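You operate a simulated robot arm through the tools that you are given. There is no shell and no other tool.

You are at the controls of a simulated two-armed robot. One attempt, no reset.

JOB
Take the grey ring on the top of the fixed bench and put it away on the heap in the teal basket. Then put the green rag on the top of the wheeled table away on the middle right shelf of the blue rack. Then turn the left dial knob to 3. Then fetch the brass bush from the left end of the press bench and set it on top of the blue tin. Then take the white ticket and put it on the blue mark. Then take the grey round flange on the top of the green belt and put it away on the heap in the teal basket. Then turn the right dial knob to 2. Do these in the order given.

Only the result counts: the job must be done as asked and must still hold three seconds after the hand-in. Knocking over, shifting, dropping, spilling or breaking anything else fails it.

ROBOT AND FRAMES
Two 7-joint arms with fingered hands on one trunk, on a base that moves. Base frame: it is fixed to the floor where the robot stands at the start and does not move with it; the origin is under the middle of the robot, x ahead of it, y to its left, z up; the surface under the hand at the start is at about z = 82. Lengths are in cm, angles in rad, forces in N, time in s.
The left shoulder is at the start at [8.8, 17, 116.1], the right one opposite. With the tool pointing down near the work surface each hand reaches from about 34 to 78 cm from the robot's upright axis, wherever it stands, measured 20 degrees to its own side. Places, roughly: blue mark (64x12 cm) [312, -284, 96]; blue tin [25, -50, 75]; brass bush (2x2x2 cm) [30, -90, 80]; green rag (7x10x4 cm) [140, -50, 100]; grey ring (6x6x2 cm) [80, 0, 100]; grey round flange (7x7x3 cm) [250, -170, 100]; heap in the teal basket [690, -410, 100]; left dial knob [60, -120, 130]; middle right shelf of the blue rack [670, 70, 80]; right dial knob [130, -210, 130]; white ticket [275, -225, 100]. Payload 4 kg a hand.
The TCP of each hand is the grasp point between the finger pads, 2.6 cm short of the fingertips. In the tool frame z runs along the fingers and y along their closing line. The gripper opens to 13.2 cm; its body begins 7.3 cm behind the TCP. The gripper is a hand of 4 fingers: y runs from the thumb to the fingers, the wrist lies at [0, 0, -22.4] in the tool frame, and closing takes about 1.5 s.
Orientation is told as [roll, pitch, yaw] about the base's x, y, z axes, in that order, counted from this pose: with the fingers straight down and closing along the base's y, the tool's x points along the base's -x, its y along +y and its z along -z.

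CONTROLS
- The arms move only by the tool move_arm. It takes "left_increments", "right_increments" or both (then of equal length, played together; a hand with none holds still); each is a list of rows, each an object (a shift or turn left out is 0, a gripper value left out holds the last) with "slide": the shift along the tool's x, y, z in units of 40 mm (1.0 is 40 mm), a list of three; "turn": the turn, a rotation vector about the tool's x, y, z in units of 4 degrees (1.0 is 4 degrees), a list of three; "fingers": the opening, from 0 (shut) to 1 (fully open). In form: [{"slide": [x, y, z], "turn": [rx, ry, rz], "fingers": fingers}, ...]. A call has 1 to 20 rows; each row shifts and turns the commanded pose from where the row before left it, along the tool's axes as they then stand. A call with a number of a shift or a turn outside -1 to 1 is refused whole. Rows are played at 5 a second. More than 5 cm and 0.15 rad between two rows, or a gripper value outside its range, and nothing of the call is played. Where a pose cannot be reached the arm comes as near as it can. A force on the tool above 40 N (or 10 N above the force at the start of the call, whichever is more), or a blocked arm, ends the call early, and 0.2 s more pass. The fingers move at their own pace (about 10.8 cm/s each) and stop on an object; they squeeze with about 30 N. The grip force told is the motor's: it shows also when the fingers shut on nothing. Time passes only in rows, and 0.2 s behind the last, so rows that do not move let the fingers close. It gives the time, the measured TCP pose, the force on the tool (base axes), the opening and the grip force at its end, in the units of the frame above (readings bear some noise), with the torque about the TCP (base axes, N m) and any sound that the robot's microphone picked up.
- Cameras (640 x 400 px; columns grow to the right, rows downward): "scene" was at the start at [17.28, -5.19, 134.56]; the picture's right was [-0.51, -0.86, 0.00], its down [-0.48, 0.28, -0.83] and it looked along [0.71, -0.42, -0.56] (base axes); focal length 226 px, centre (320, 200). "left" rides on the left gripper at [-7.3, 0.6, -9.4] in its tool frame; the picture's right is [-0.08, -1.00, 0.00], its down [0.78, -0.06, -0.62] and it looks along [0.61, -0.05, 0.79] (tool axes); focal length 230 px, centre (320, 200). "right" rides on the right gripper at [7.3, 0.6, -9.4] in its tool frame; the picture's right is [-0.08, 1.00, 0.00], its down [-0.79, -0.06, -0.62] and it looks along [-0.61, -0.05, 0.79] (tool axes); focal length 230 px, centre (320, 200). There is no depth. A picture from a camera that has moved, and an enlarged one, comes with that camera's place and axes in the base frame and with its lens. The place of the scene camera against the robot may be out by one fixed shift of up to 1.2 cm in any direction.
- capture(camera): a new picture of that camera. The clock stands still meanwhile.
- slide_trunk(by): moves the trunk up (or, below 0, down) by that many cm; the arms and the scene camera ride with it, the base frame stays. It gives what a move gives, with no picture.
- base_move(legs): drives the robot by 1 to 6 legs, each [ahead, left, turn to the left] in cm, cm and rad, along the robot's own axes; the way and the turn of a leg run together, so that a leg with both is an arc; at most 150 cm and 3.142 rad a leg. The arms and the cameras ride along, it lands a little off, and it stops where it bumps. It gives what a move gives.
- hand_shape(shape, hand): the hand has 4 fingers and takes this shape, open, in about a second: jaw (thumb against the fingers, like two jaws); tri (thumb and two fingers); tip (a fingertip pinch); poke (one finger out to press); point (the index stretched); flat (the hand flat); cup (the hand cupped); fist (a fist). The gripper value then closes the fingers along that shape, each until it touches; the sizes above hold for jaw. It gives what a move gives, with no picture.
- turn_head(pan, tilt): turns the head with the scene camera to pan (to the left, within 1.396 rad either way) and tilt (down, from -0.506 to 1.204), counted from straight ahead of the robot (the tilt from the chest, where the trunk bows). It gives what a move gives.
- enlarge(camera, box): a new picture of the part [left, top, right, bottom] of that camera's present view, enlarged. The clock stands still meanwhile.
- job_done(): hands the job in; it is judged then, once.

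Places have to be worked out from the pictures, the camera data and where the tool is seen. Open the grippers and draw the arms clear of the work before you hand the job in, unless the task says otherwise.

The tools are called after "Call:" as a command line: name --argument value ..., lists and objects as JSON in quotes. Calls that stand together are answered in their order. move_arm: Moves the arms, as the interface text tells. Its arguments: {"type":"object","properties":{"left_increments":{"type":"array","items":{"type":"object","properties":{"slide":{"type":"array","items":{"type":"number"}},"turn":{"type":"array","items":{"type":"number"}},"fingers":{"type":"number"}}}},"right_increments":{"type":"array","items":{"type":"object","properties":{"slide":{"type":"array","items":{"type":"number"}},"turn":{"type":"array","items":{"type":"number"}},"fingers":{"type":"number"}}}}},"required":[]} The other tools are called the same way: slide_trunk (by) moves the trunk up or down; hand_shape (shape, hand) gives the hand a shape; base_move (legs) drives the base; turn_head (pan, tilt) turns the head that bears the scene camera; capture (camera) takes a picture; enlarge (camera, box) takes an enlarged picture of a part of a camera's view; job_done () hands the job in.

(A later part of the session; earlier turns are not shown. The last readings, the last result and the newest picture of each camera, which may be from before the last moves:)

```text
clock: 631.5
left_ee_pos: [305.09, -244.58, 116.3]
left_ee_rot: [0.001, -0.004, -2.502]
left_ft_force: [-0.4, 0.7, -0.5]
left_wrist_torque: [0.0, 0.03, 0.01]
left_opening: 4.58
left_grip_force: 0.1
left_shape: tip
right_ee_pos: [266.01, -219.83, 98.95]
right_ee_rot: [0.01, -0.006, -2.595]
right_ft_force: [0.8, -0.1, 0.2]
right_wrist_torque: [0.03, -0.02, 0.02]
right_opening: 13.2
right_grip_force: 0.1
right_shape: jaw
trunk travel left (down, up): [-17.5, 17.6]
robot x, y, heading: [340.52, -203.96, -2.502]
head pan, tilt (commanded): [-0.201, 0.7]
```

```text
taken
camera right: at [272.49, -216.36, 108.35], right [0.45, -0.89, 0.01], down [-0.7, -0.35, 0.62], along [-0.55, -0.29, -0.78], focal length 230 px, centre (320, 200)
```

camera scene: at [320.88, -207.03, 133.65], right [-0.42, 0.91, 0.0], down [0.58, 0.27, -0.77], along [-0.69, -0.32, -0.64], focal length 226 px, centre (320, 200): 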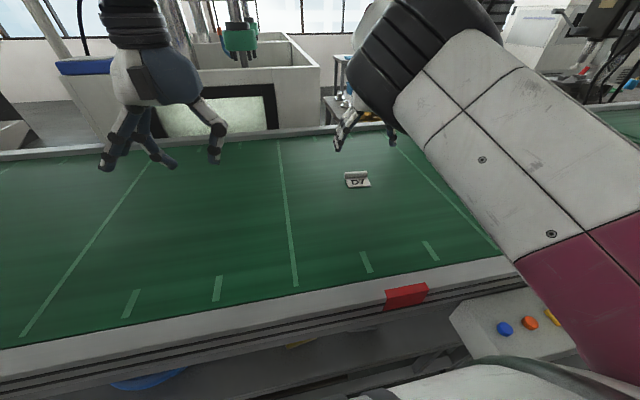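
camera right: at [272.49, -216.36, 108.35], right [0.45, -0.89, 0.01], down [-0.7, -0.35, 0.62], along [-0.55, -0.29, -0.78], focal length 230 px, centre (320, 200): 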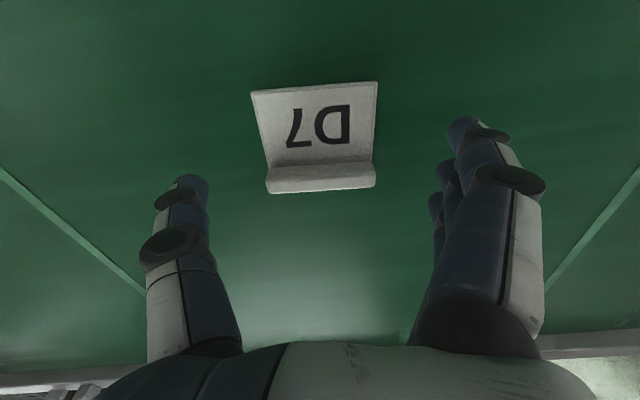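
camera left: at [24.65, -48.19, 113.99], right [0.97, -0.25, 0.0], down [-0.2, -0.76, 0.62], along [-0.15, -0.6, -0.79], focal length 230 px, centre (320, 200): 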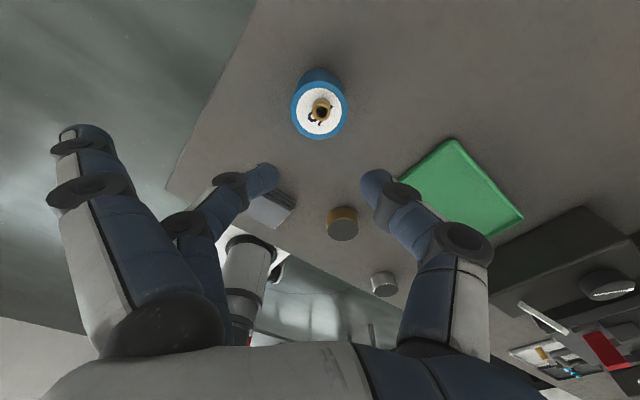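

Centred: the bar is just 0.7 cm forward of the TCP. I nudge forward, lower to z≈98 and close.

Call:
move_arm --right_increments '[{"slide": [-0.08, 0, 0.23]}, {}, {"fingers": 0.6}, {}, {"fingers": 0.0}, {}, {}, {}, {}, {}, {}]'

Call:
capture --camera "right"

Call:
enlarge --camera "scene" --box '[280, 120, 440, 220]'

```text
clock: 633.9
left_ee_pos: [305.13, -244.48, 116.27]
left_ee_rot: [0.003, -0.001, -2.504]
left_ft_force: [0.0, -0.6, 0.4]
left_wrist_torque: [0.0, 0.0, 0.02]
left_opening: 4.59
left_grip_force: 0.0
left_shape: tip
right_ee_pos: [265.71, -220.02, 97.96]
right_ee_rot: [0.011, -0.009, -2.595]
right_ft_force: [-2.3, 3.1, 4.4]
right_wrist_torque: [-0.03, -0.13, 0.03]
right_opening: 4.44
right_grip_force: 29.9
right_shape: jaw
trunk travel left (down, up): [-17.5, 17.6]
robot x, y, heading: [340.53, -203.78, -2.51]
head pan, tilt (commanded): [-0.201, 0.7]
```

```text
taken
camera right: at [272.21, -216.49, 107.48], right [0.45, -0.89, 0.01], down [-0.7, -0.35, 0.62], along [-0.55, -0.29, -0.78], focal length 230 px, centre (320, 200)
```

right: 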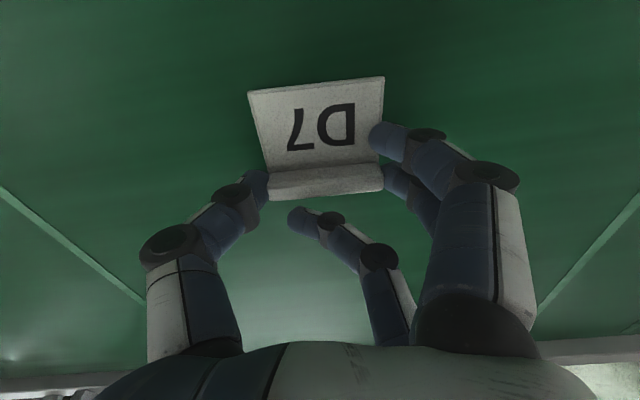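

```text
4.00 times, centred on (360, 170) of scene
camera zoom: at [325.53, -213.45, 133.63], right [-0.42, 0.91, 0.0], down [0.58, 0.27, -0.77], along [-0.69, -0.32, -0.64], focal length 903 px, centre (160, 320)
```

zoom: 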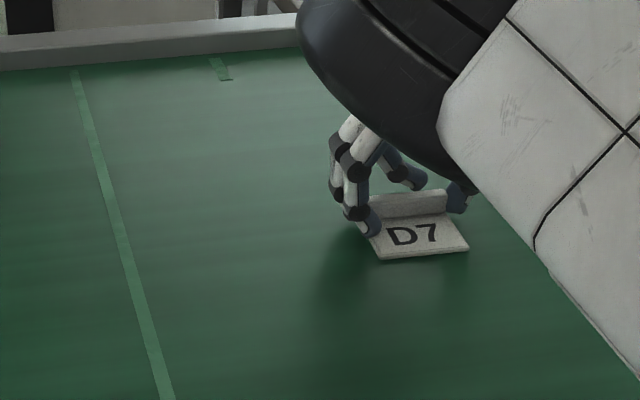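

The bar is held between thumb and middle finger. I lift slowly and check.

Call:
move_arm --right_increments '[{"slide": [0, 0, -0.15]}, {"slide": [0, 0, -0.25]}, {"slide": [0, -0.1, -0.4]}, {"slide": [0.1, -0.1, -0.5]}, {"slide": [0.2, -0.1, -0.5]}, {}]'

Call:
capture --camera "right"

Call:
capture --camera "scene"

```text
clock: 635.3
left_ee_pos: [305.0, -244.56, 116.25]
left_ee_rot: [0.001, 0.0, -2.502]
left_ft_force: [1.2, -0.2, -0.6]
left_wrist_torque: [-0.01, -0.02, -0.02]
left_opening: 4.59
left_grip_force: 0.1
left_shape: tip
right_ee_pos: [266.1, -218.32, 105.15]
right_ee_rot: [0.013, -0.008, -2.596]
right_ft_force: [-0.1, 0.4, -0.2]
right_wrist_torque: [-0.01, 0.02, 0.03]
right_opening: 4.39
right_grip_force: 30.3
right_shape: jaw
trunk travel left (down, up): [-17.5, 17.6]
robot x, y, heading: [340.4, -203.75, -2.507]
head pan, tilt (commanded): [-0.201, 0.7]
```

```text
taken
camera right: at [272.66, -214.82, 114.63], right [0.45, -0.89, 0.01], down [-0.7, -0.35, 0.62], along [-0.55, -0.29, -0.78], focal length 230 px, centre (320, 200)
```

right: 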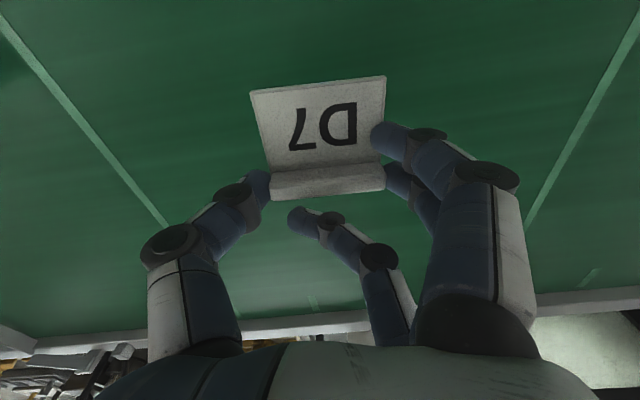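

```text
taken
camera scene: at [325.48, -213.51, 133.61], right [-0.42, 0.91, 0.0], down [0.59, 0.27, -0.76], along [-0.69, -0.32, -0.64], focal length 226 px, centre (320, 200)
```

scene: 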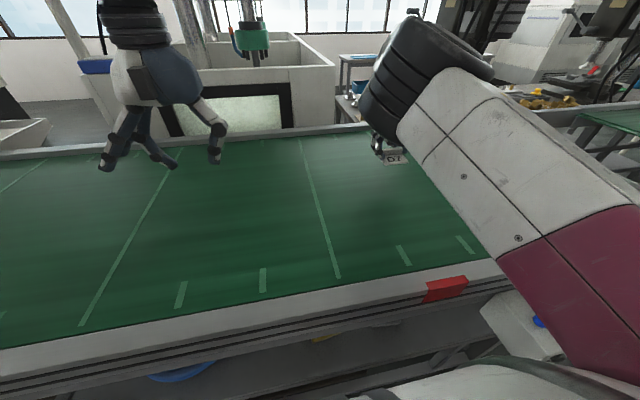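

The ticket is held securely. I move the base 80 cm left along the belt (3 cm back for clearance) so the ticket comes over the blue mark.

Call:
base_move --legs '[[-3, 80, 0]]'

Call:
capture --camera "scene"

Call:
capture --camera "right"

```text
clock: 642.6
left_ee_pos: [353.89, -306.22, 116.26]
left_ee_rot: [0.002, 0.001, -2.505]
left_ft_force: [0.0, 0.9, 0.5]
left_wrist_torque: [0.0, -0.01, 0.02]
left_opening: 4.58
left_grip_force: 0.0
left_shape: tip
right_ee_pos: [314.92, -279.75, 105.17]
right_ee_rot: [0.012, -0.007, -2.596]
right_ft_force: [0.3, 0.3, -0.5]
right_wrist_torque: [-0.03, 0.0, 0.04]
right_opening: 4.39
right_grip_force: 29.8
right_shape: jaw
trunk travel left (down, up): [-17.5, 17.6]
robot x, y, heading: [389.18, -265.51, -2.513]
head pan, tilt (commanded): [-0.201, 0.7]
```

```text
taken
camera scene: at [374.33, -275.11, 133.62], right [-0.42, 0.91, 0.0], down [0.59, 0.27, -0.76], along [-0.7, -0.32, -0.64], focal length 226 px, centre (320, 200)
```

scene: 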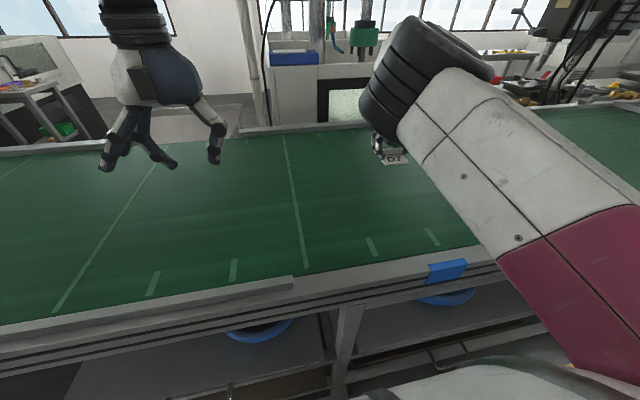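

```text
taken
camera right: at [321.49, -276.3, 114.63], right [0.45, -0.89, 0.01], down [-0.7, -0.35, 0.62], along [-0.55, -0.29, -0.78], focal length 230 px, centre (320, 200)
```

right: 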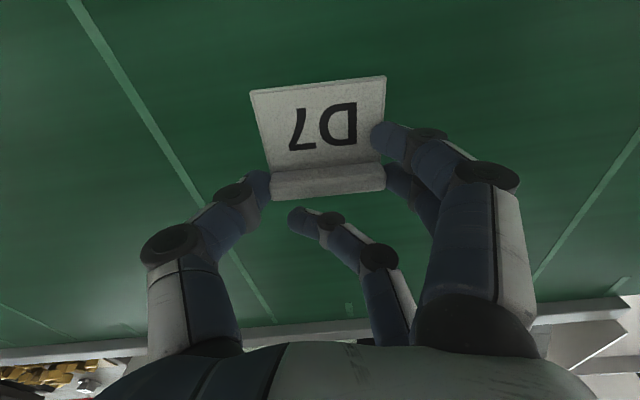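

The blue tag spans s≈409–417 and the ticket is at s≈411.8; I shift 1.5 cm left to centre it at ≈413 and lower it to just above the belt.

Call:
base_move --legs '[[0, 1.5, 0]]'

Call:
move_arm --right_increments '[{"slide": [0, 0, 0.4]}, {"slide": [0, 0, 0.5]}, {"slide": [0, 0, 0.4]}, {"slide": [0, 0, 0.3]}, {}]'

Call:
capture --camera "right"

Call:
enlarge --camera "scene" --box '[300, 120, 500, 290]'

```text
clock: 643.5
left_ee_pos: [354.7, -307.35, 116.28]
left_ee_rot: [0.002, -0.001, -2.505]
left_ft_force: [-0.5, 0.3, 0.1]
left_wrist_torque: [0.02, 0.03, 0.01]
left_opening: 4.57
left_grip_force: 0.0
left_shape: tip
right_ee_pos: [315.84, -281.1, 105.1]
right_ee_rot: [0.011, -0.008, -2.595]
right_ft_force: [-1.0, -0.5, -0.7]
right_wrist_torque: [0.03, 0.03, -0.04]
right_opening: 4.36
right_grip_force: 30.5
right_shape: jaw
trunk travel left (down, up): [-17.5, 17.6]
robot x, y, heading: [390.26, -266.39, -2.51]
head pan, tilt (commanded): [-0.201, 0.7]
```

```text
clock: 644.7
left_ee_pos: [354.77, -307.35, 116.29]
left_ee_rot: [0.002, -0.003, -2.505]
left_ft_force: [0.0, 0.0, 0.1]
left_wrist_torque: [0.0, -0.02, 0.01]
left_opening: 4.59
left_grip_force: 0.1
left_shape: tip
right_ee_pos: [315.78, -281.05, 98.69]
right_ee_rot: [0.01, -0.009, -2.597]
right_ft_force: [-0.2, -0.4, 0.3]
right_wrist_torque: [0.02, -0.03, 0.02]
right_opening: 4.4
right_grip_force: 30.2
right_shape: jaw
trunk travel left (down, up): [-17.5, 17.6]
robot x, y, heading: [390.35, -266.48, -2.509]
head pan, tilt (commanded): [-0.201, 0.7]
```

```text
taken
camera right: at [322.38, -277.57, 108.22], right [0.45, -0.89, 0.01], down [-0.7, -0.35, 0.62], along [-0.55, -0.29, -0.78], focal length 230 px, centre (320, 200)
```

right: 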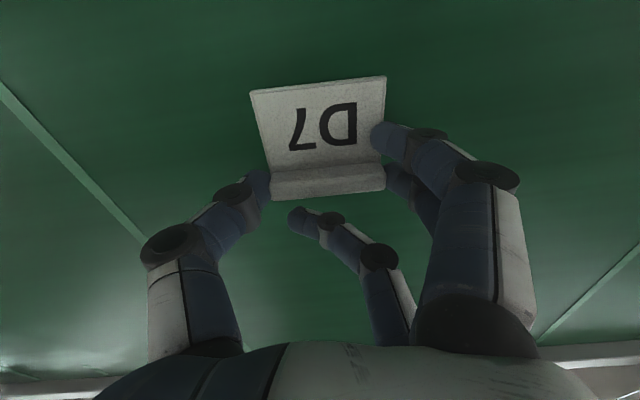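

```text
2.35 times, centred on (400, 205) of scene
camera zoom: at [375.21, -276.3, 133.63], right [-0.42, 0.91, 0.0], down [0.59, 0.27, -0.77], along [-0.7, -0.32, -0.64], focal length 531 px, centre (132, 188)
```

zoom: 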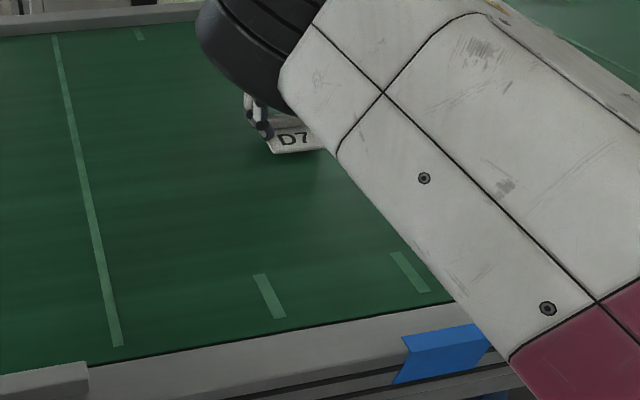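

The ticket is at s≈413, just above the belt. I lower the last 7 mm and release gently.

Call:
move_arm --right_increments '[{"slide": [0, 0, 0.1]}, {"slide": [0, 0, 0.08]}, {}]'

```text
clock: 645.5
left_ee_pos: [354.59, -307.33, 116.36]
left_ee_rot: [0.001, -0.003, -2.505]
left_ft_force: [-0.3, -0.3, -0.3]
left_wrist_torque: [-0.01, 0.0, -0.02]
left_opening: 4.56
left_grip_force: 0.0
left_shape: tip
right_ee_pos: [315.85, -280.99, 98.1]
right_ee_rot: [0.011, -0.009, -2.597]
right_ft_force: [0.1, -0.1, 0.3]
right_wrist_torque: [0.02, -0.05, 0.0]
right_opening: 4.39
right_grip_force: 29.8
right_shape: jaw
trunk travel left (down, up): [-17.5, 17.6]
robot x, y, heading: [390.18, -266.41, -2.513]
head pan, tilt (commanded): [-0.201, 0.7]
```

No contact yet at z 98.1; two more 2 mm steps.

Call:
move_arm --right_increments '[{"slide": [0, 0, 0.05]}, {"slide": [0, 0, 0.05]}, {}]'

```text
clock: 646.3
left_ee_pos: [354.76, -307.36, 116.38]
left_ee_rot: [0.002, -0.003, -2.503]
left_ft_force: [-0.8, -0.5, -0.5]
left_wrist_torque: [-0.04, 0.0, 0.01]
left_opening: 4.58
left_grip_force: 0.0
left_shape: tip
right_ee_pos: [315.76, -280.98, 97.92]
right_ee_rot: [0.011, -0.013, -2.598]
right_ft_force: [-5.3, -1.2, 18.3]
right_wrist_torque: [-0.43, -0.49, -0.11]
right_opening: 4.41
right_grip_force: 30.1
right_shape: jaw
trunk travel left (down, up): [-17.5, 17.6]
robot x, y, heading: [390.7, -266.4, -2.507]
head pan, tilt (commanded): [-0.201, 0.7]
```

Contact (18 N). I ease up 2 mm, open the fingers step by step and rise.

Call:
move_arm --right_increments '[{"slide": [0, 0, -0.05]}, {"fingers": 0.42}, {"fingers": 0.5}, {"fingers": 0.6}, {"fingers": 0.75}, {}, {}, {"slide": [0, 0, -0.2]}, {"slide": [0, 0, -0.4]}, {"slide": [0, -0.1, -0.6]}, {"slide": [0.2, -0.2, -0.6]}, {}]'

Call:
capture --camera "right"

Call:
capture --camera "scene"

```text
clock: 648.9
left_ee_pos: [354.66, -307.31, 116.22]
left_ee_rot: [0.001, -0.001, -2.505]
left_ft_force: [0.3, 0.1, 0.7]
left_wrist_torque: [0.01, 0.02, 0.0]
left_opening: 4.59
left_grip_force: 0.1
left_shape: tip
right_ee_pos: [315.81, -279.5, 105.01]
right_ee_rot: [0.011, -0.008, -2.598]
right_ft_force: [0.2, 0.3, 1.0]
right_wrist_torque: [0.05, 0.02, -0.03]
right_opening: 9.87
right_grip_force: 0.0
right_shape: jaw
trunk travel left (down, up): [-17.5, 17.6]
robot x, y, heading: [390.47, -266.29, -2.513]
head pan, tilt (commanded): [-0.201, 0.7]
```

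```text
taken
camera right: at [322.36, -276.01, 114.46], right [0.45, -0.89, 0.01], down [-0.7, -0.35, 0.62], along [-0.55, -0.29, -0.78], focal length 230 px, centre (320, 200)
```

right: 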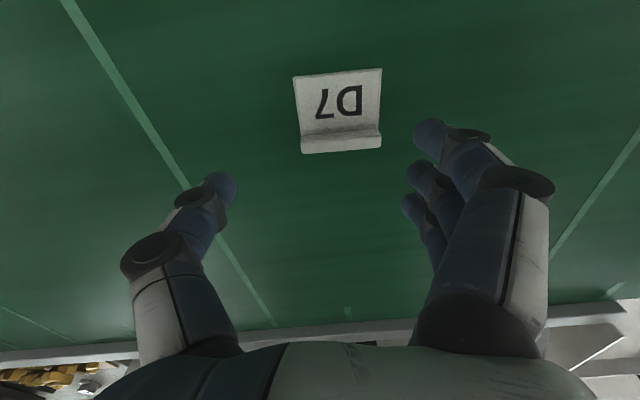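

```text
taken
camera scene: at [375.17, -276.33, 133.61], right [-0.42, 0.91, 0.0], down [0.59, 0.27, -0.76], along [-0.7, -0.32, -0.64], focal length 226 px, centre (320, 200)
```

scene: 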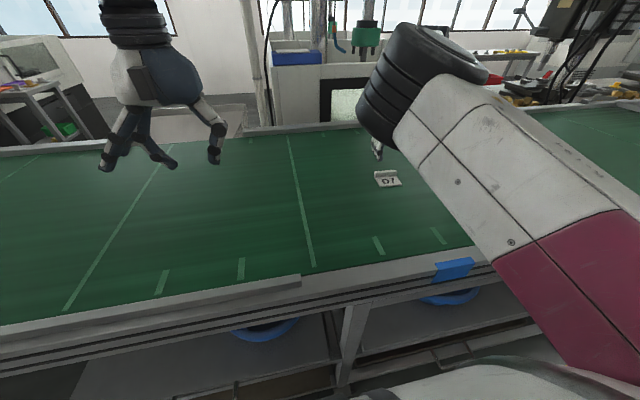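

The ticket lies flat at s≈413.5 on the blue mark. I raise and retract the right hand, back off and go right along the belt toward the flange (s≈285).

Call:
move_arm --right_increments '[{"slide": [0.5, -0.4, -0.5]}, {"slide": [0.8, -0.6, -0.4]}, {"slide": [0.8, -0.6, -0.4]}, {"slide": [0.8, -0.6, -0.4]}, {"slide": [0.8, -0.6, -0.4]}, {"slide": [0.8, -0.6, -0.3]}, {"slide": [0.8, -0.6, 0]}, {"slide": [0.7, -0.5, 0]}, {"slide": [0.5, -0.3, 0], "turn": [0, 0, -0.6]}, {"turn": [0, 0, -0.6]}, {}]'

Call:
hand_shape --shape "jaw" --hand "left"

Call:
base_move --legs '[[-35, 0, 0], [0, -125, 0], [0, -50, 0]]'

Call:
turn_head --pan 0.1 --tilt 0.5

Call:
capture --camera "scene"

```text
clock: 651.3
left_ee_pos: [354.68, -307.43, 116.41]
left_ee_rot: [0.002, -0.002, -2.505]
left_ft_force: [-0.2, 1.0, -0.9]
left_wrist_torque: [-0.01, 0.05, 0.01]
left_opening: 4.58
left_grip_force: 0.1
left_shape: tip
right_ee_pos: [328.21, -249.39, 114.26]
right_ee_rot: [0.01, -0.01, -2.511]
right_ft_force: [0.5, 0.3, 0.1]
right_wrist_torque: [-0.01, 0.01, -0.01]
right_opening: 9.86
right_grip_force: 0.1
right_shape: jaw
trunk travel left (down, up): [-17.5, 17.6]
robot x, y, heading: [390.44, -266.52, -2.512]
head pan, tilt (commanded): [-0.201, 0.7]
```

```text
clock: 652.2
left_ee_pos: [354.61, -307.28, 116.24]
left_ee_rot: [0.001, -0.001, -2.504]
left_ft_force: [-0.5, -0.1, -1.2]
left_wrist_torque: [0.0, -0.02, 0.02]
left_opening: 13.2
left_grip_force: 0.0
left_shape: jaw
right_ee_pos: [328.23, -249.57, 114.11]
right_ee_rot: [0.01, -0.009, -2.514]
right_ft_force: [0.2, -0.1, -0.3]
right_wrist_torque: [0.0, 0.0, 0.02]
right_opening: 9.87
right_grip_force: 0.1
right_shape: jaw
trunk travel left (down, up): [-17.5, 17.6]
robot x, y, heading: [390.25, -266.67, -2.517]
head pan, tilt (commanded): [-0.201, 0.7]
```

```text
clock: 669.6
left_ee_pos: [281.0, -144.69, 116.28]
left_ee_rot: [0.002, 0.0, -2.52]
left_ft_force: [-1.2, -0.5, -0.8]
left_wrist_torque: [-0.01, -0.01, -0.01]
left_opening: 13.22
left_grip_force: 0.0
left_shape: jaw
right_ee_pos: [255.48, -86.52, 114.12]
right_ee_rot: [0.011, -0.008, -2.529]
right_ft_force: [0.8, -0.3, 0.1]
right_wrist_torque: [0.0, -0.02, 0.02]
right_opening: 9.88
right_grip_force: 0.0
right_shape: jaw
trunk travel left (down, up): [-17.5, 17.6]
robot x, y, heading: [317.19, -104.39, -2.526]
head pan, tilt (commanded): [-0.201, 0.7]
```

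```text
clock: 670.4
left_ee_pos: [281.08, -144.65, 116.28]
left_ee_rot: [0.002, 0.001, -2.52]
left_ft_force: [0.3, 0.8, 0.4]
left_wrist_torque: [-0.04, -0.03, 0.0]
left_opening: 13.18
left_grip_force: 0.0
left_shape: jaw
right_ee_pos: [255.47, -86.58, 114.24]
right_ee_rot: [0.01, -0.009, -2.529]
right_ft_force: [-0.2, 0.3, 0.7]
right_wrist_torque: [0.0, 0.02, 0.04]
right_opening: 9.85
right_grip_force: 0.0
right_shape: jaw
trunk travel left (down, up): [-17.5, 17.6]
robot x, y, heading: [317.37, -104.33, -2.528]
head pan, tilt (commanded): [0.099, 0.499]
```

```text
taken
camera scene: at [303.0, -116.54, 135.39], right [-0.65, 0.76, 0.0], down [0.36, 0.31, -0.88], along [-0.66, -0.57, -0.48], focal length 226 px, centre (320, 200)
```

scene: 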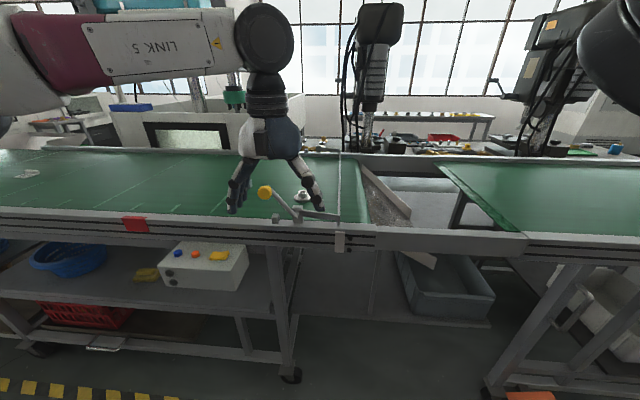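

The flange sits on the belt right behind a bracket with a yellow-knobbed lever on the rail. I zoom in to see the clearances.

Call:
enlarge --camera "scene" --box '[210, 150, 370, 250]'

Call:
capture --camera "left"

```text
4.00 times, centred on (290, 200) of scene
camera zoom: at [303.0, -116.54, 135.39], right [-0.65, 0.76, 0.0], down [0.36, 0.31, -0.88], along [-0.66, -0.57, -0.48], focal length 903 px, centre (440, 200)
```

zoom: 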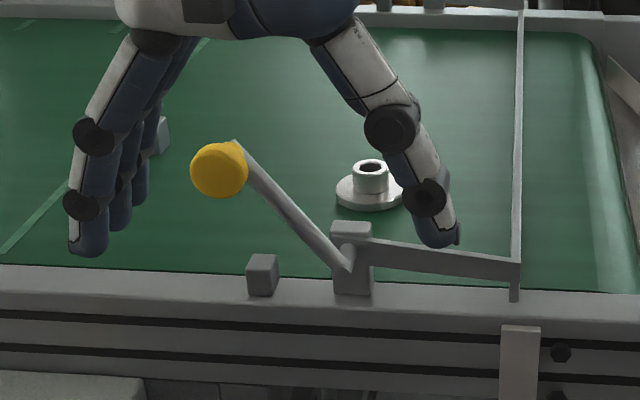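

```text
taken
camera left: at [275.32, -149.44, 125.64], right [-0.64, 0.77, 0.0], down [0.6, 0.51, 0.62], along [0.47, 0.4, -0.79], focal length 230 px, centre (320, 200)
```

left: 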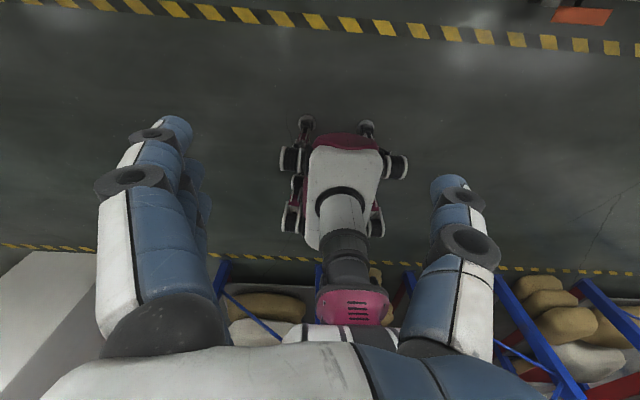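

The lever's post is at about (264,-159) with the yellow ball near s≈293, z≈106 over the rail, and a stop bar at s≈271; the flange centre is near (250.6,-170.5). I raise the left hand for clearance, then move 30 cm closer.

Call:
move_arm --left_increments '[{"slide": [0, 0, -0.8]}, {"slide": [0, 0, -0.8]}, {}]'

Call:
base_move --legs '[[30, 0, 0.012]]'

Call:
capture --camera "left"

Call:
turn_head --pan 0.2 --tilt 0.7

Call:
capture --camera "scene"

```text
clock: 671.2
left_ee_pos: [281.1, -144.65, 122.7]
left_ee_rot: [0.0, 0.001, -2.52]
left_ft_force: [-0.2, -0.4, 1.2]
left_wrist_torque: [0.01, 0.04, 0.01]
left_opening: 13.2
left_grip_force: 0.1
left_shape: jaw
right_ee_pos: [255.44, -86.52, 114.19]
right_ee_rot: [0.009, -0.009, -2.53]
right_ft_force: [0.4, 0.5, 0.0]
right_wrist_torque: [0.01, 0.0, -0.03]
right_opening: 9.88
right_grip_force: 0.0
right_shape: jaw
trunk travel left (down, up): [-17.5, 17.6]
robot x, y, heading: [317.36, -104.36, -2.531]
head pan, tilt (commanded): [0.099, 0.499]
```

```text
clock: 673.3
left_ee_pos: [257.25, -162.73, 122.71]
left_ee_rot: [0.002, -0.001, -2.506]
left_ft_force: [0.0, 0.5, -0.4]
left_wrist_torque: [0.03, -0.06, 0.01]
left_opening: 13.21
left_grip_force: 0.1
left_shape: jaw
right_ee_pos: [230.77, -104.99, 114.37]
right_ee_rot: [0.011, -0.008, -2.514]
right_ft_force: [0.3, -0.1, -0.1]
right_wrist_torque: [-0.01, -0.03, -0.05]
right_opening: 9.88
right_grip_force: 0.0
right_shape: jaw
trunk travel left (down, up): [-17.5, 17.6]
robot x, y, heading: [292.79, -121.73, -2.509]
head pan, tilt (commanded): [0.099, 0.499]
```

```text
taken
camera left: at [251.61, -167.52, 132.09], right [-0.65, 0.76, 0.0], down [0.6, 0.52, 0.62], along [0.47, 0.4, -0.79], focal length 230 px, centre (320, 200)
```

left: 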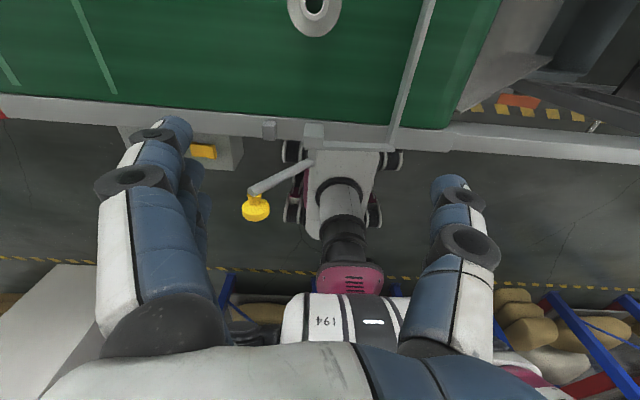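

```text
clock: 674.0
left_ee_pos: [257.43, -162.73, 122.85]
left_ee_rot: [0.002, -0.002, -2.506]
left_ft_force: [0.5, 0.4, -0.2]
left_wrist_torque: [0.04, -0.02, -0.03]
left_opening: 13.19
left_grip_force: 0.2
left_shape: jaw
right_ee_pos: [230.86, -104.8, 114.31]
right_ee_rot: [0.01, -0.008, -2.515]
right_ft_force: [0.1, 0.3, -0.5]
right_wrist_torque: [-0.01, -0.01, 0.02]
right_opening: 9.87
right_grip_force: 0.0
right_shape: jaw
trunk travel left (down, up): [-17.5, 17.6]
robot x, y, heading: [292.52, -121.67, -2.512]
head pan, tilt (commanded): [0.201, 0.7]
```

```text
taken
camera scene: at [279.87, -134.41, 133.63], right [-0.74, 0.68, 0.0], down [0.43, 0.47, -0.77], along [-0.52, -0.56, -0.64], focal length 226 px, centre (320, 200)
```

scene: 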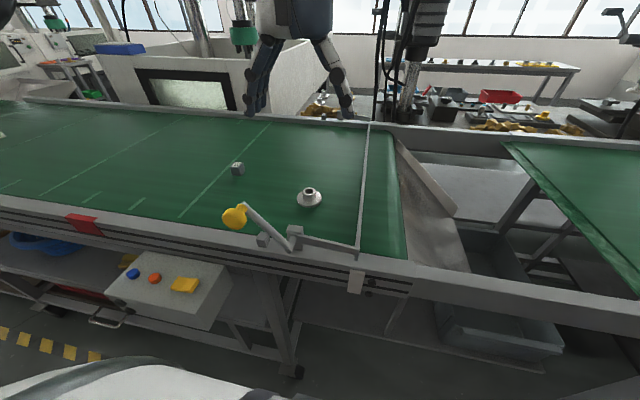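

The hand camera shows the lever ball stands out on the lane side of the rail (about (273,-161,108)), clear of the flange. I switch the left hand to the tip pinch to take the flange by its hub, and move above it at z≈112.

Call:
hand_shape --shape "tip" --hand "left"

Call:
move_arm --left_increments '[{"slide": [-0.6, 0.12, 0.3], "fingers": 0.65}, {"slide": [-0.6, 0.13, 0.7]}, {"slide": [-0.6, 0.13, 0.8]}, {"slide": [-0.6, 0.12, 0.8]}, {}]'

Call:
capture --camera "left"

Call:
capture --camera "scene"

```text
clock: 674.9
left_ee_pos: [257.26, -162.7, 122.64]
left_ee_rot: [0.003, -0.001, -2.506]
left_ft_force: [0.4, -0.2, 0.6]
left_wrist_torque: [0.0, -0.01, -0.02]
left_opening: 13.2
left_grip_force: 0.1
left_shape: tip
right_ee_pos: [230.89, -104.78, 114.3]
right_ee_rot: [0.011, -0.01, -2.516]
right_ft_force: [-0.2, 0.4, 0.4]
right_wrist_torque: [-0.01, 0.0, -0.02]
right_opening: 9.86
right_grip_force: 0.0
right_shape: jaw
trunk travel left (down, up): [-17.5, 17.6]
robot x, y, heading: [293.14, -122.16, -2.509]
head pan, tilt (commanded): [0.201, 0.7]
```

```text
clock: 676.1
left_ee_pos: [250.82, -169.86, 112.39]
left_ee_rot: [0.002, -0.002, -2.506]
left_ft_force: [0.3, 0.3, 0.6]
left_wrist_torque: [-0.02, -0.01, 0.0]
left_opening: 8.62
left_grip_force: 0.1
left_shape: tip
right_ee_pos: [230.93, -104.84, 114.44]
right_ee_rot: [0.011, -0.009, -2.515]
right_ft_force: [-0.4, -0.3, -0.9]
right_wrist_torque: [0.0, 0.01, 0.0]
right_opening: 9.87
right_grip_force: 0.0
right_shape: jaw
trunk travel left (down, up): [-17.5, 17.6]
robot x, y, heading: [292.69, -122.11, -2.511]
head pan, tilt (commanded): [0.201, 0.7]
```

```text
taken
camera left: at [245.12, -174.74, 121.79], right [-0.65, 0.76, 0.0], down [0.6, 0.52, 0.62], along [0.47, 0.4, -0.79], focal length 230 px, centre (320, 200)
```

left: 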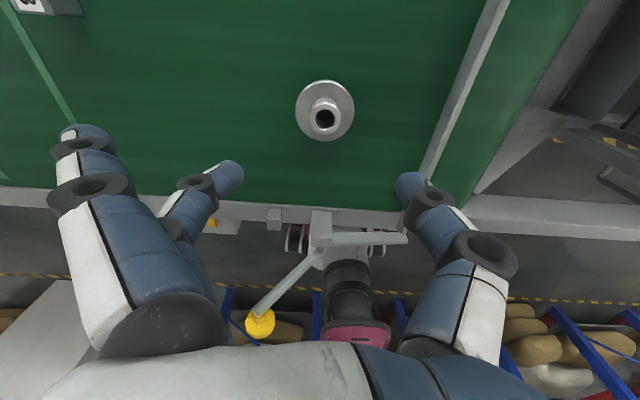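

```text
taken
camera scene: at [279.91, -134.38, 133.65], right [-0.74, 0.68, 0.0], down [0.43, 0.47, -0.77], along [-0.52, -0.56, -0.64], focal length 226 px, centre (320, 200)
```

scene: 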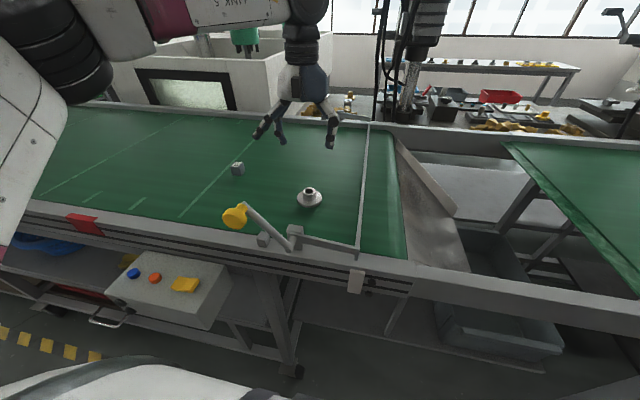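

The flange's hub is about 1 cm off the axis. I correct and lower to z≈101, then check again.

Call:
move_arm --left_increments '[{"slide": [0.26, -0.13, 0.4]}, {"slide": [0, 0, 0.8]}, {"slide": [0, 0, 0.8]}, {"slide": [0, 0, 0.8]}, {}]'

Call:
capture --camera "left"

Call:
capture --camera "scene"

```text
clock: 677.3
left_ee_pos: [251.34, -168.97, 101.02]
left_ee_rot: [0.002, -0.001, -2.507]
left_ft_force: [0.4, 0.9, 0.8]
left_wrist_torque: [-0.01, 0.0, -0.01]
left_opening: 8.65
left_grip_force: 0.1
left_shape: tip
right_ee_pos: [230.9, -104.82, 114.25]
right_ee_rot: [0.01, -0.008, -2.514]
right_ft_force: [0.6, -0.4, 0.8]
right_wrist_torque: [0.02, -0.02, 0.01]
right_opening: 9.91
right_grip_force: 0.0
right_shape: jaw
trunk travel left (down, up): [-17.5, 17.6]
robot x, y, heading: [293.17, -122.0, -2.509]
head pan, tilt (commanded): [0.201, 0.7]
```

```text
taken
camera left: at [245.64, -173.81, 110.53], right [-0.65, 0.76, 0.0], down [0.6, 0.52, 0.62], along [0.47, 0.4, -0.79], focal length 230 px, centre (320, 200)
```

left: 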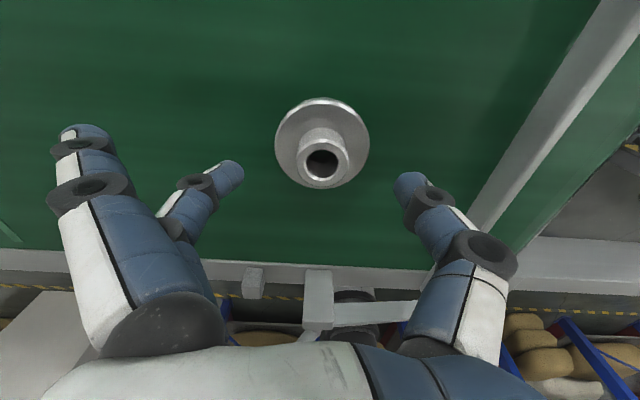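

```text
taken
camera scene: at [279.89, -134.4, 133.64], right [-0.74, 0.68, 0.0], down [0.43, 0.47, -0.77], along [-0.52, -0.56, -0.64], focal length 226 px, centre (320, 200)
```

scene: 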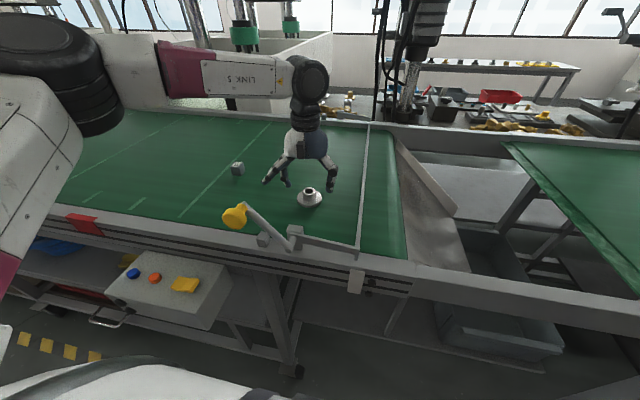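

The hub is on the axis (top ≈ 4 cm below the TCP). I lower to z≈98.2 and close the pinch on the hub.

Call:
move_arm --left_increments '[{"slide": [0.05, 0, 0.3]}, {"slide": [0, 0, 0.25]}, {"slide": [0, 0, 0.15]}, {"fingers": 0.4}, {}, {"fingers": 0.0}, {}, {}, {}, {}, {}]'

Call:
capture --camera "left"

Call:
enlarge --camera "scene" --box '[230, 130, 390, 240]'

```text
clock: 679.7
left_ee_pos: [251.56, -168.99, 98.43]
left_ee_rot: [0.003, -0.004, -2.506]
left_ft_force: [-1.7, -8.5, 15.7]
left_wrist_torque: [-0.25, 0.06, 0.03]
left_opening: 4.55
left_grip_force: 29.4
left_shape: tip
right_ee_pos: [230.88, -104.82, 114.32]
right_ee_rot: [0.008, -0.011, -2.515]
right_ft_force: [-0.3, 0.4, -0.3]
right_wrist_torque: [0.03, -0.01, -0.03]
right_opening: 9.87
right_grip_force: 0.2
right_shape: jaw
trunk travel left (down, up): [-17.5, 17.6]
robot x, y, heading: [292.71, -122.39, -2.511]
head pan, tilt (commanded): [0.201, 0.7]
```

```text
taken
camera left: at [245.84, -173.72, 107.83], right [-0.65, 0.76, 0.0], down [0.6, 0.52, 0.61], along [0.46, 0.4, -0.79], focal length 230 px, centre (320, 200)
```

left: 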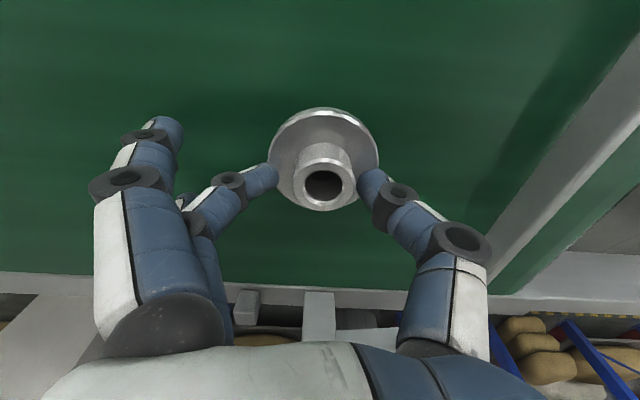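

```text
3.64 times, centred on (310, 185) of scene
camera zoom: at [279.94, -134.42, 133.64], right [-0.74, 0.68, 0.0], down [0.43, 0.48, -0.77], along [-0.52, -0.56, -0.64], focal length 821 px, centre (356, 254)
```

zoom: 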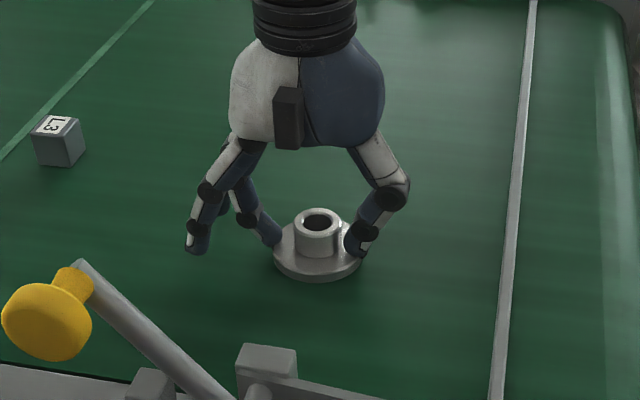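

The pinch caught the disc's rim edge rather than the hub — not a sound hold. I open, lift a little, switch to the jaw and re-grip the whole disc rim like I did with the ring.

Call:
move_arm --left_increments '[{"fingers": 0.5}, {"fingers": 0.65}, {}, {}, {"slide": [0, 0, -0.4]}, {"slide": [0, 0, -0.5]}, {}]'

Call:
hand_shape --shape "jaw" --hand "left"

Call:
capture --camera "left"

```text
clock: 681.3
left_ee_pos: [251.6, -168.94, 101.94]
left_ee_rot: [0.001, 0.001, -2.506]
left_ft_force: [-0.2, -0.7, 0.0]
left_wrist_torque: [0.02, 0.05, 0.02]
left_opening: 8.53
left_grip_force: 0.0
left_shape: tip
right_ee_pos: [230.75, -105.02, 114.34]
right_ee_rot: [0.01, -0.008, -2.516]
right_ft_force: [0.3, -0.2, 0.3]
right_wrist_torque: [-0.02, 0.05, -0.01]
right_opening: 9.87
right_grip_force: 0.1
right_shape: jaw
trunk travel left (down, up): [-17.5, 17.6]
robot x, y, heading: [293.47, -121.64, -2.507]
head pan, tilt (commanded): [0.201, 0.7]
```

```text
clock: 682.2
left_ee_pos: [251.51, -168.89, 102.03]
left_ee_rot: [0.002, -0.001, -2.506]
left_ft_force: [-1.0, 0.2, 0.0]
left_wrist_torque: [-0.02, 0.0, 0.02]
left_opening: 13.16
left_grip_force: 0.1
left_shape: jaw
right_ee_pos: [230.95, -104.74, 114.36]
right_ee_rot: [0.011, -0.01, -2.514]
right_ft_force: [0.0, -0.8, -0.1]
right_wrist_torque: [-0.03, 0.03, -0.03]
right_opening: 9.89
right_grip_force: 0.1
right_shape: jaw
trunk travel left (down, up): [-17.5, 17.6]
robot x, y, heading: [293.18, -121.92, -2.516]
head pan, tilt (commanded): [0.201, 0.7]
```

```text
taken
camera left: at [245.82, -173.69, 111.31], right [-0.65, 0.76, 0.0], down [0.6, 0.52, 0.62], along [0.47, 0.4, -0.79], focal length 230 px, centre (320, 200)
```

left: 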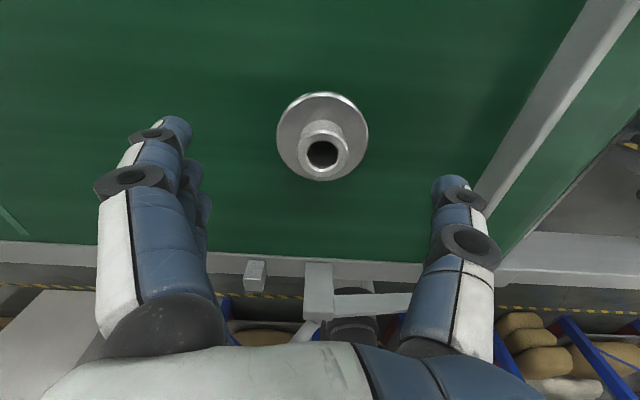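

The disc is centred under the jaw. I lower to z≈97.5 and close on the rim.

Call:
move_arm --left_increments '[{"slide": [-0.05, 0, 0.4], "fingers": 0.75}, {"slide": [0, 0, 0.4]}, {"slide": [0, 0, 0.32]}, {}, {"fingers": 0.0}, {}, {}, {}, {}, {}, {}]'

Call:
capture --camera "left"

Call:
enlarge --camera "scene" --box '[230, 130, 390, 240]'

```text
clock: 684.6
left_ee_pos: [251.41, -169.09, 97.59]
left_ee_rot: [0.001, -0.005, -2.506]
left_ft_force: [2.9, -13.2, 25.6]
left_wrist_torque: [-1.26, -0.92, -0.36]
left_opening: 5.65
left_grip_force: 30.0
left_shape: jaw
right_ee_pos: [230.99, -104.8, 114.39]
right_ee_rot: [0.008, -0.011, -2.514]
right_ft_force: [0.8, -0.7, -0.1]
right_wrist_torque: [0.05, 0.0, 0.0]
right_opening: 9.86
right_grip_force: 0.1
right_shape: jaw
trunk travel left (down, up): [-17.5, 17.6]
robot x, y, heading: [293.0, -121.98, -2.514]
head pan, tilt (commanded): [0.201, 0.7]
```

```text
taken
camera left: at [245.77, -173.89, 107.01], right [-0.65, 0.76, 0.0], down [0.6, 0.52, 0.61], along [0.46, 0.4, -0.79], focal length 230 px, centre (320, 200)
```

left: 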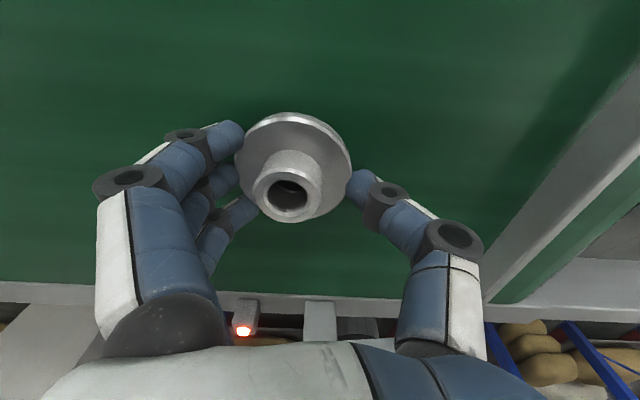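

```text
3.64 times, centred on (310, 185) of scene
camera zoom: at [280.03, -134.4, 133.66], right [-0.74, 0.68, 0.0], down [0.43, 0.48, -0.77], along [-0.52, -0.56, -0.64], focal length 821 px, centre (356, 254)
```

zoom: 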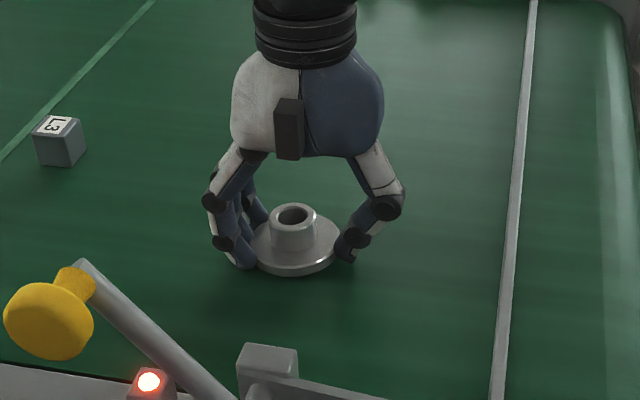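

The rim is gripped firmly (30 N, opening 5.65); a small sensor lamp on the rail lit up red, apparently from the hand in its beam. I lift the flange gently.

Call:
move_arm --left_increments '[{"slide": [0, 0, -0.1]}, {"slide": [0, 0, -0.2]}, {"slide": [0, 0, -0.4]}, {"slide": [0, 0, -0.6]}, {"slide": [0, 0, -0.7]}, {"slide": [0, 0, -0.7]}, {}]'

Call:
capture --camera "left"

Call:
capture --camera "scene"

```text
clock: 686.2
left_ee_pos: [251.32, -168.98, 108.23]
left_ee_rot: [0.002, 0.0, -2.506]
left_ft_force: [-0.6, 0.8, -1.2]
left_wrist_torque: [0.0, -0.01, 0.04]
left_opening: 5.52
left_grip_force: 30.0
left_shape: jaw
right_ee_pos: [230.85, -104.92, 114.17]
right_ee_rot: [0.01, -0.008, -2.516]
right_ft_force: [0.5, -0.3, 0.5]
right_wrist_torque: [0.02, 0.02, 0.04]
right_opening: 9.85
right_grip_force: 0.0
right_shape: jaw
trunk travel left (down, up): [-17.5, 17.6]
robot x, y, heading: [292.43, -122.12, -2.517]
head pan, tilt (commanded): [0.201, 0.7]
```

```text
taken
camera left: at [245.66, -173.85, 117.65], right [-0.65, 0.76, 0.0], down [0.6, 0.52, 0.62], along [0.47, 0.4, -0.79], focal length 230 px, centre (320, 200)
```

left: 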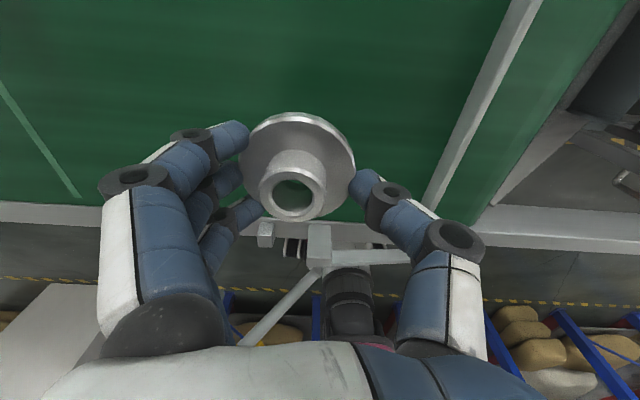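

```text
taken
camera scene: at [279.83, -134.46, 133.61], right [-0.74, 0.68, 0.0], down [0.43, 0.48, -0.76], along [-0.52, -0.56, -0.64], focal length 226 px, centre (320, 200)
```

scene: 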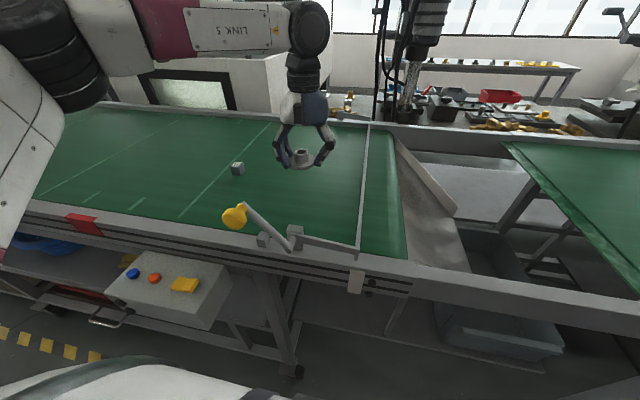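

The flange is up, the lamp is off again and the other block is untouched. I raise it well above the lever, back the base off, and draw the hand in.

Call:
move_arm --left_increments '[{"slide": [0, 0, -0.8]}, {"slide": [0, 0, -0.9]}, {"slide": [0, 0, -0.9]}, {"slide": [0, 0, -0.9]}, {}]'

Call:
base_move --legs '[[-45, 0, 0]]'

Call:
move_arm --left_increments '[{"slide": [0.7, 0, 0]}, {"slide": [0.7, 0, 0]}, {"slide": [0.7, 0, 0]}, {"slide": [0.7, 0, 0]}, {"slide": [0.5, 0, 0]}, {}]'

Call:
capture --camera "left"

```text
clock: 687.4
left_ee_pos: [251.37, -168.85, 122.23]
left_ee_rot: [0.002, 0.001, -2.505]
left_ft_force: [-0.7, -0.4, -1.1]
left_wrist_torque: [0.04, -0.02, -0.01]
left_opening: 5.52
left_grip_force: 30.1
left_shape: jaw
right_ee_pos: [230.81, -104.76, 114.17]
right_ee_rot: [0.01, -0.008, -2.517]
right_ft_force: [0.2, -0.2, 0.1]
right_wrist_torque: [0.04, 0.0, -0.03]
right_opening: 9.89
right_grip_force: 0.0
right_shape: jaw
trunk travel left (down, up): [-17.5, 17.6]
robot x, y, heading: [293.07, -122.26, -2.516]
head pan, tilt (commanded): [0.201, 0.7]
```

```text
clock: 690.2
left_ee_pos: [288.12, -142.22, 122.2]
left_ee_rot: [0.002, -0.003, -2.507]
left_ft_force: [0.1, 0.8, -0.5]
left_wrist_torque: [0.0, 0.05, 0.0]
left_opening: 5.5
left_grip_force: 30.0
left_shape: jaw
right_ee_pos: [267.62, -78.17, 114.26]
right_ee_rot: [0.012, -0.01, -2.514]
right_ft_force: [-0.2, 0.5, -1.1]
right_wrist_torque: [-0.02, 0.01, -0.02]
right_opening: 9.86
right_grip_force: 0.1
right_shape: jaw
trunk travel left (down, up): [-17.5, 17.6]
robot x, y, heading: [329.49, -95.55, -2.514]
head pan, tilt (commanded): [0.201, 0.7]
```

```text
clock: 691.6
left_ee_pos: [298.68, -134.34, 122.26]
left_ee_rot: [0.001, 0.001, -2.507]
left_ft_force: [-0.2, -0.1, -1.4]
left_wrist_torque: [0.04, 0.02, 0.03]
left_opening: 5.53
left_grip_force: 29.9
left_shape: jaw
right_ee_pos: [267.43, -78.17, 114.13]
right_ee_rot: [0.01, -0.009, -2.514]
right_ft_force: [0.2, 1.0, -0.6]
right_wrist_torque: [-0.04, -0.02, -0.03]
right_opening: 9.87
right_grip_force: 0.0
right_shape: jaw
trunk travel left (down, up): [-17.5, 17.6]
robot x, y, heading: [329.37, -95.37, -2.514]
head pan, tilt (commanded): [0.201, 0.7]
```

```text
taken
camera left: at [292.94, -139.15, 131.59], right [-0.65, 0.76, 0.0], down [0.6, 0.52, 0.62], along [0.47, 0.4, -0.79], focal length 230 px, centre (320, 200)
```

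left: 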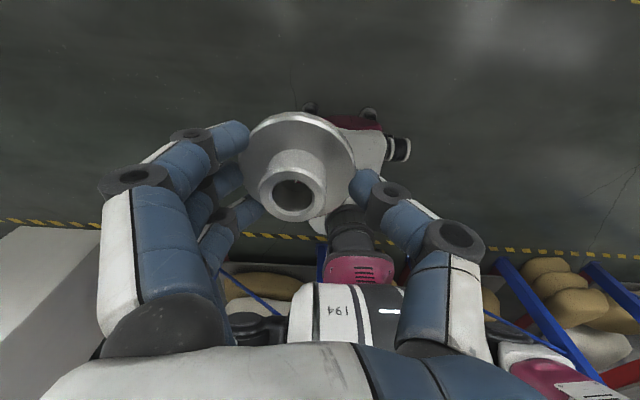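

The flange is safe in the hand. I turn along the lane and drive to the basket area the same way as before.

Call:
base_move --legs '[[0, 0, 1.57], [150, 0, 0], [150, 0, 0]]'

```text
clock: 709.9
left_ee_pos: [544.73, -368.68, 122.26]
left_ee_rot: [0.001, -0.001, -0.934]
left_ft_force: [0.0, 0.4, -1.5]
left_wrist_torque: [-0.01, 0.02, 0.04]
left_opening: 5.48
left_grip_force: 30.1
left_shape: jaw
right_ee_pos: [488.66, -400.0, 114.27]
right_ee_rot: [0.011, -0.008, -0.943]
right_ft_force: [-0.6, -0.5, 0.1]
right_wrist_torque: [-0.04, -0.03, 0.0]
right_opening: 9.89
right_grip_force: 0.1
right_shape: jaw
trunk travel left (down, up): [-17.5, 17.6]
robot x, y, heading: [505.99, -337.62, -0.942]
head pan, tilt (commanded): [0.201, 0.7]
```

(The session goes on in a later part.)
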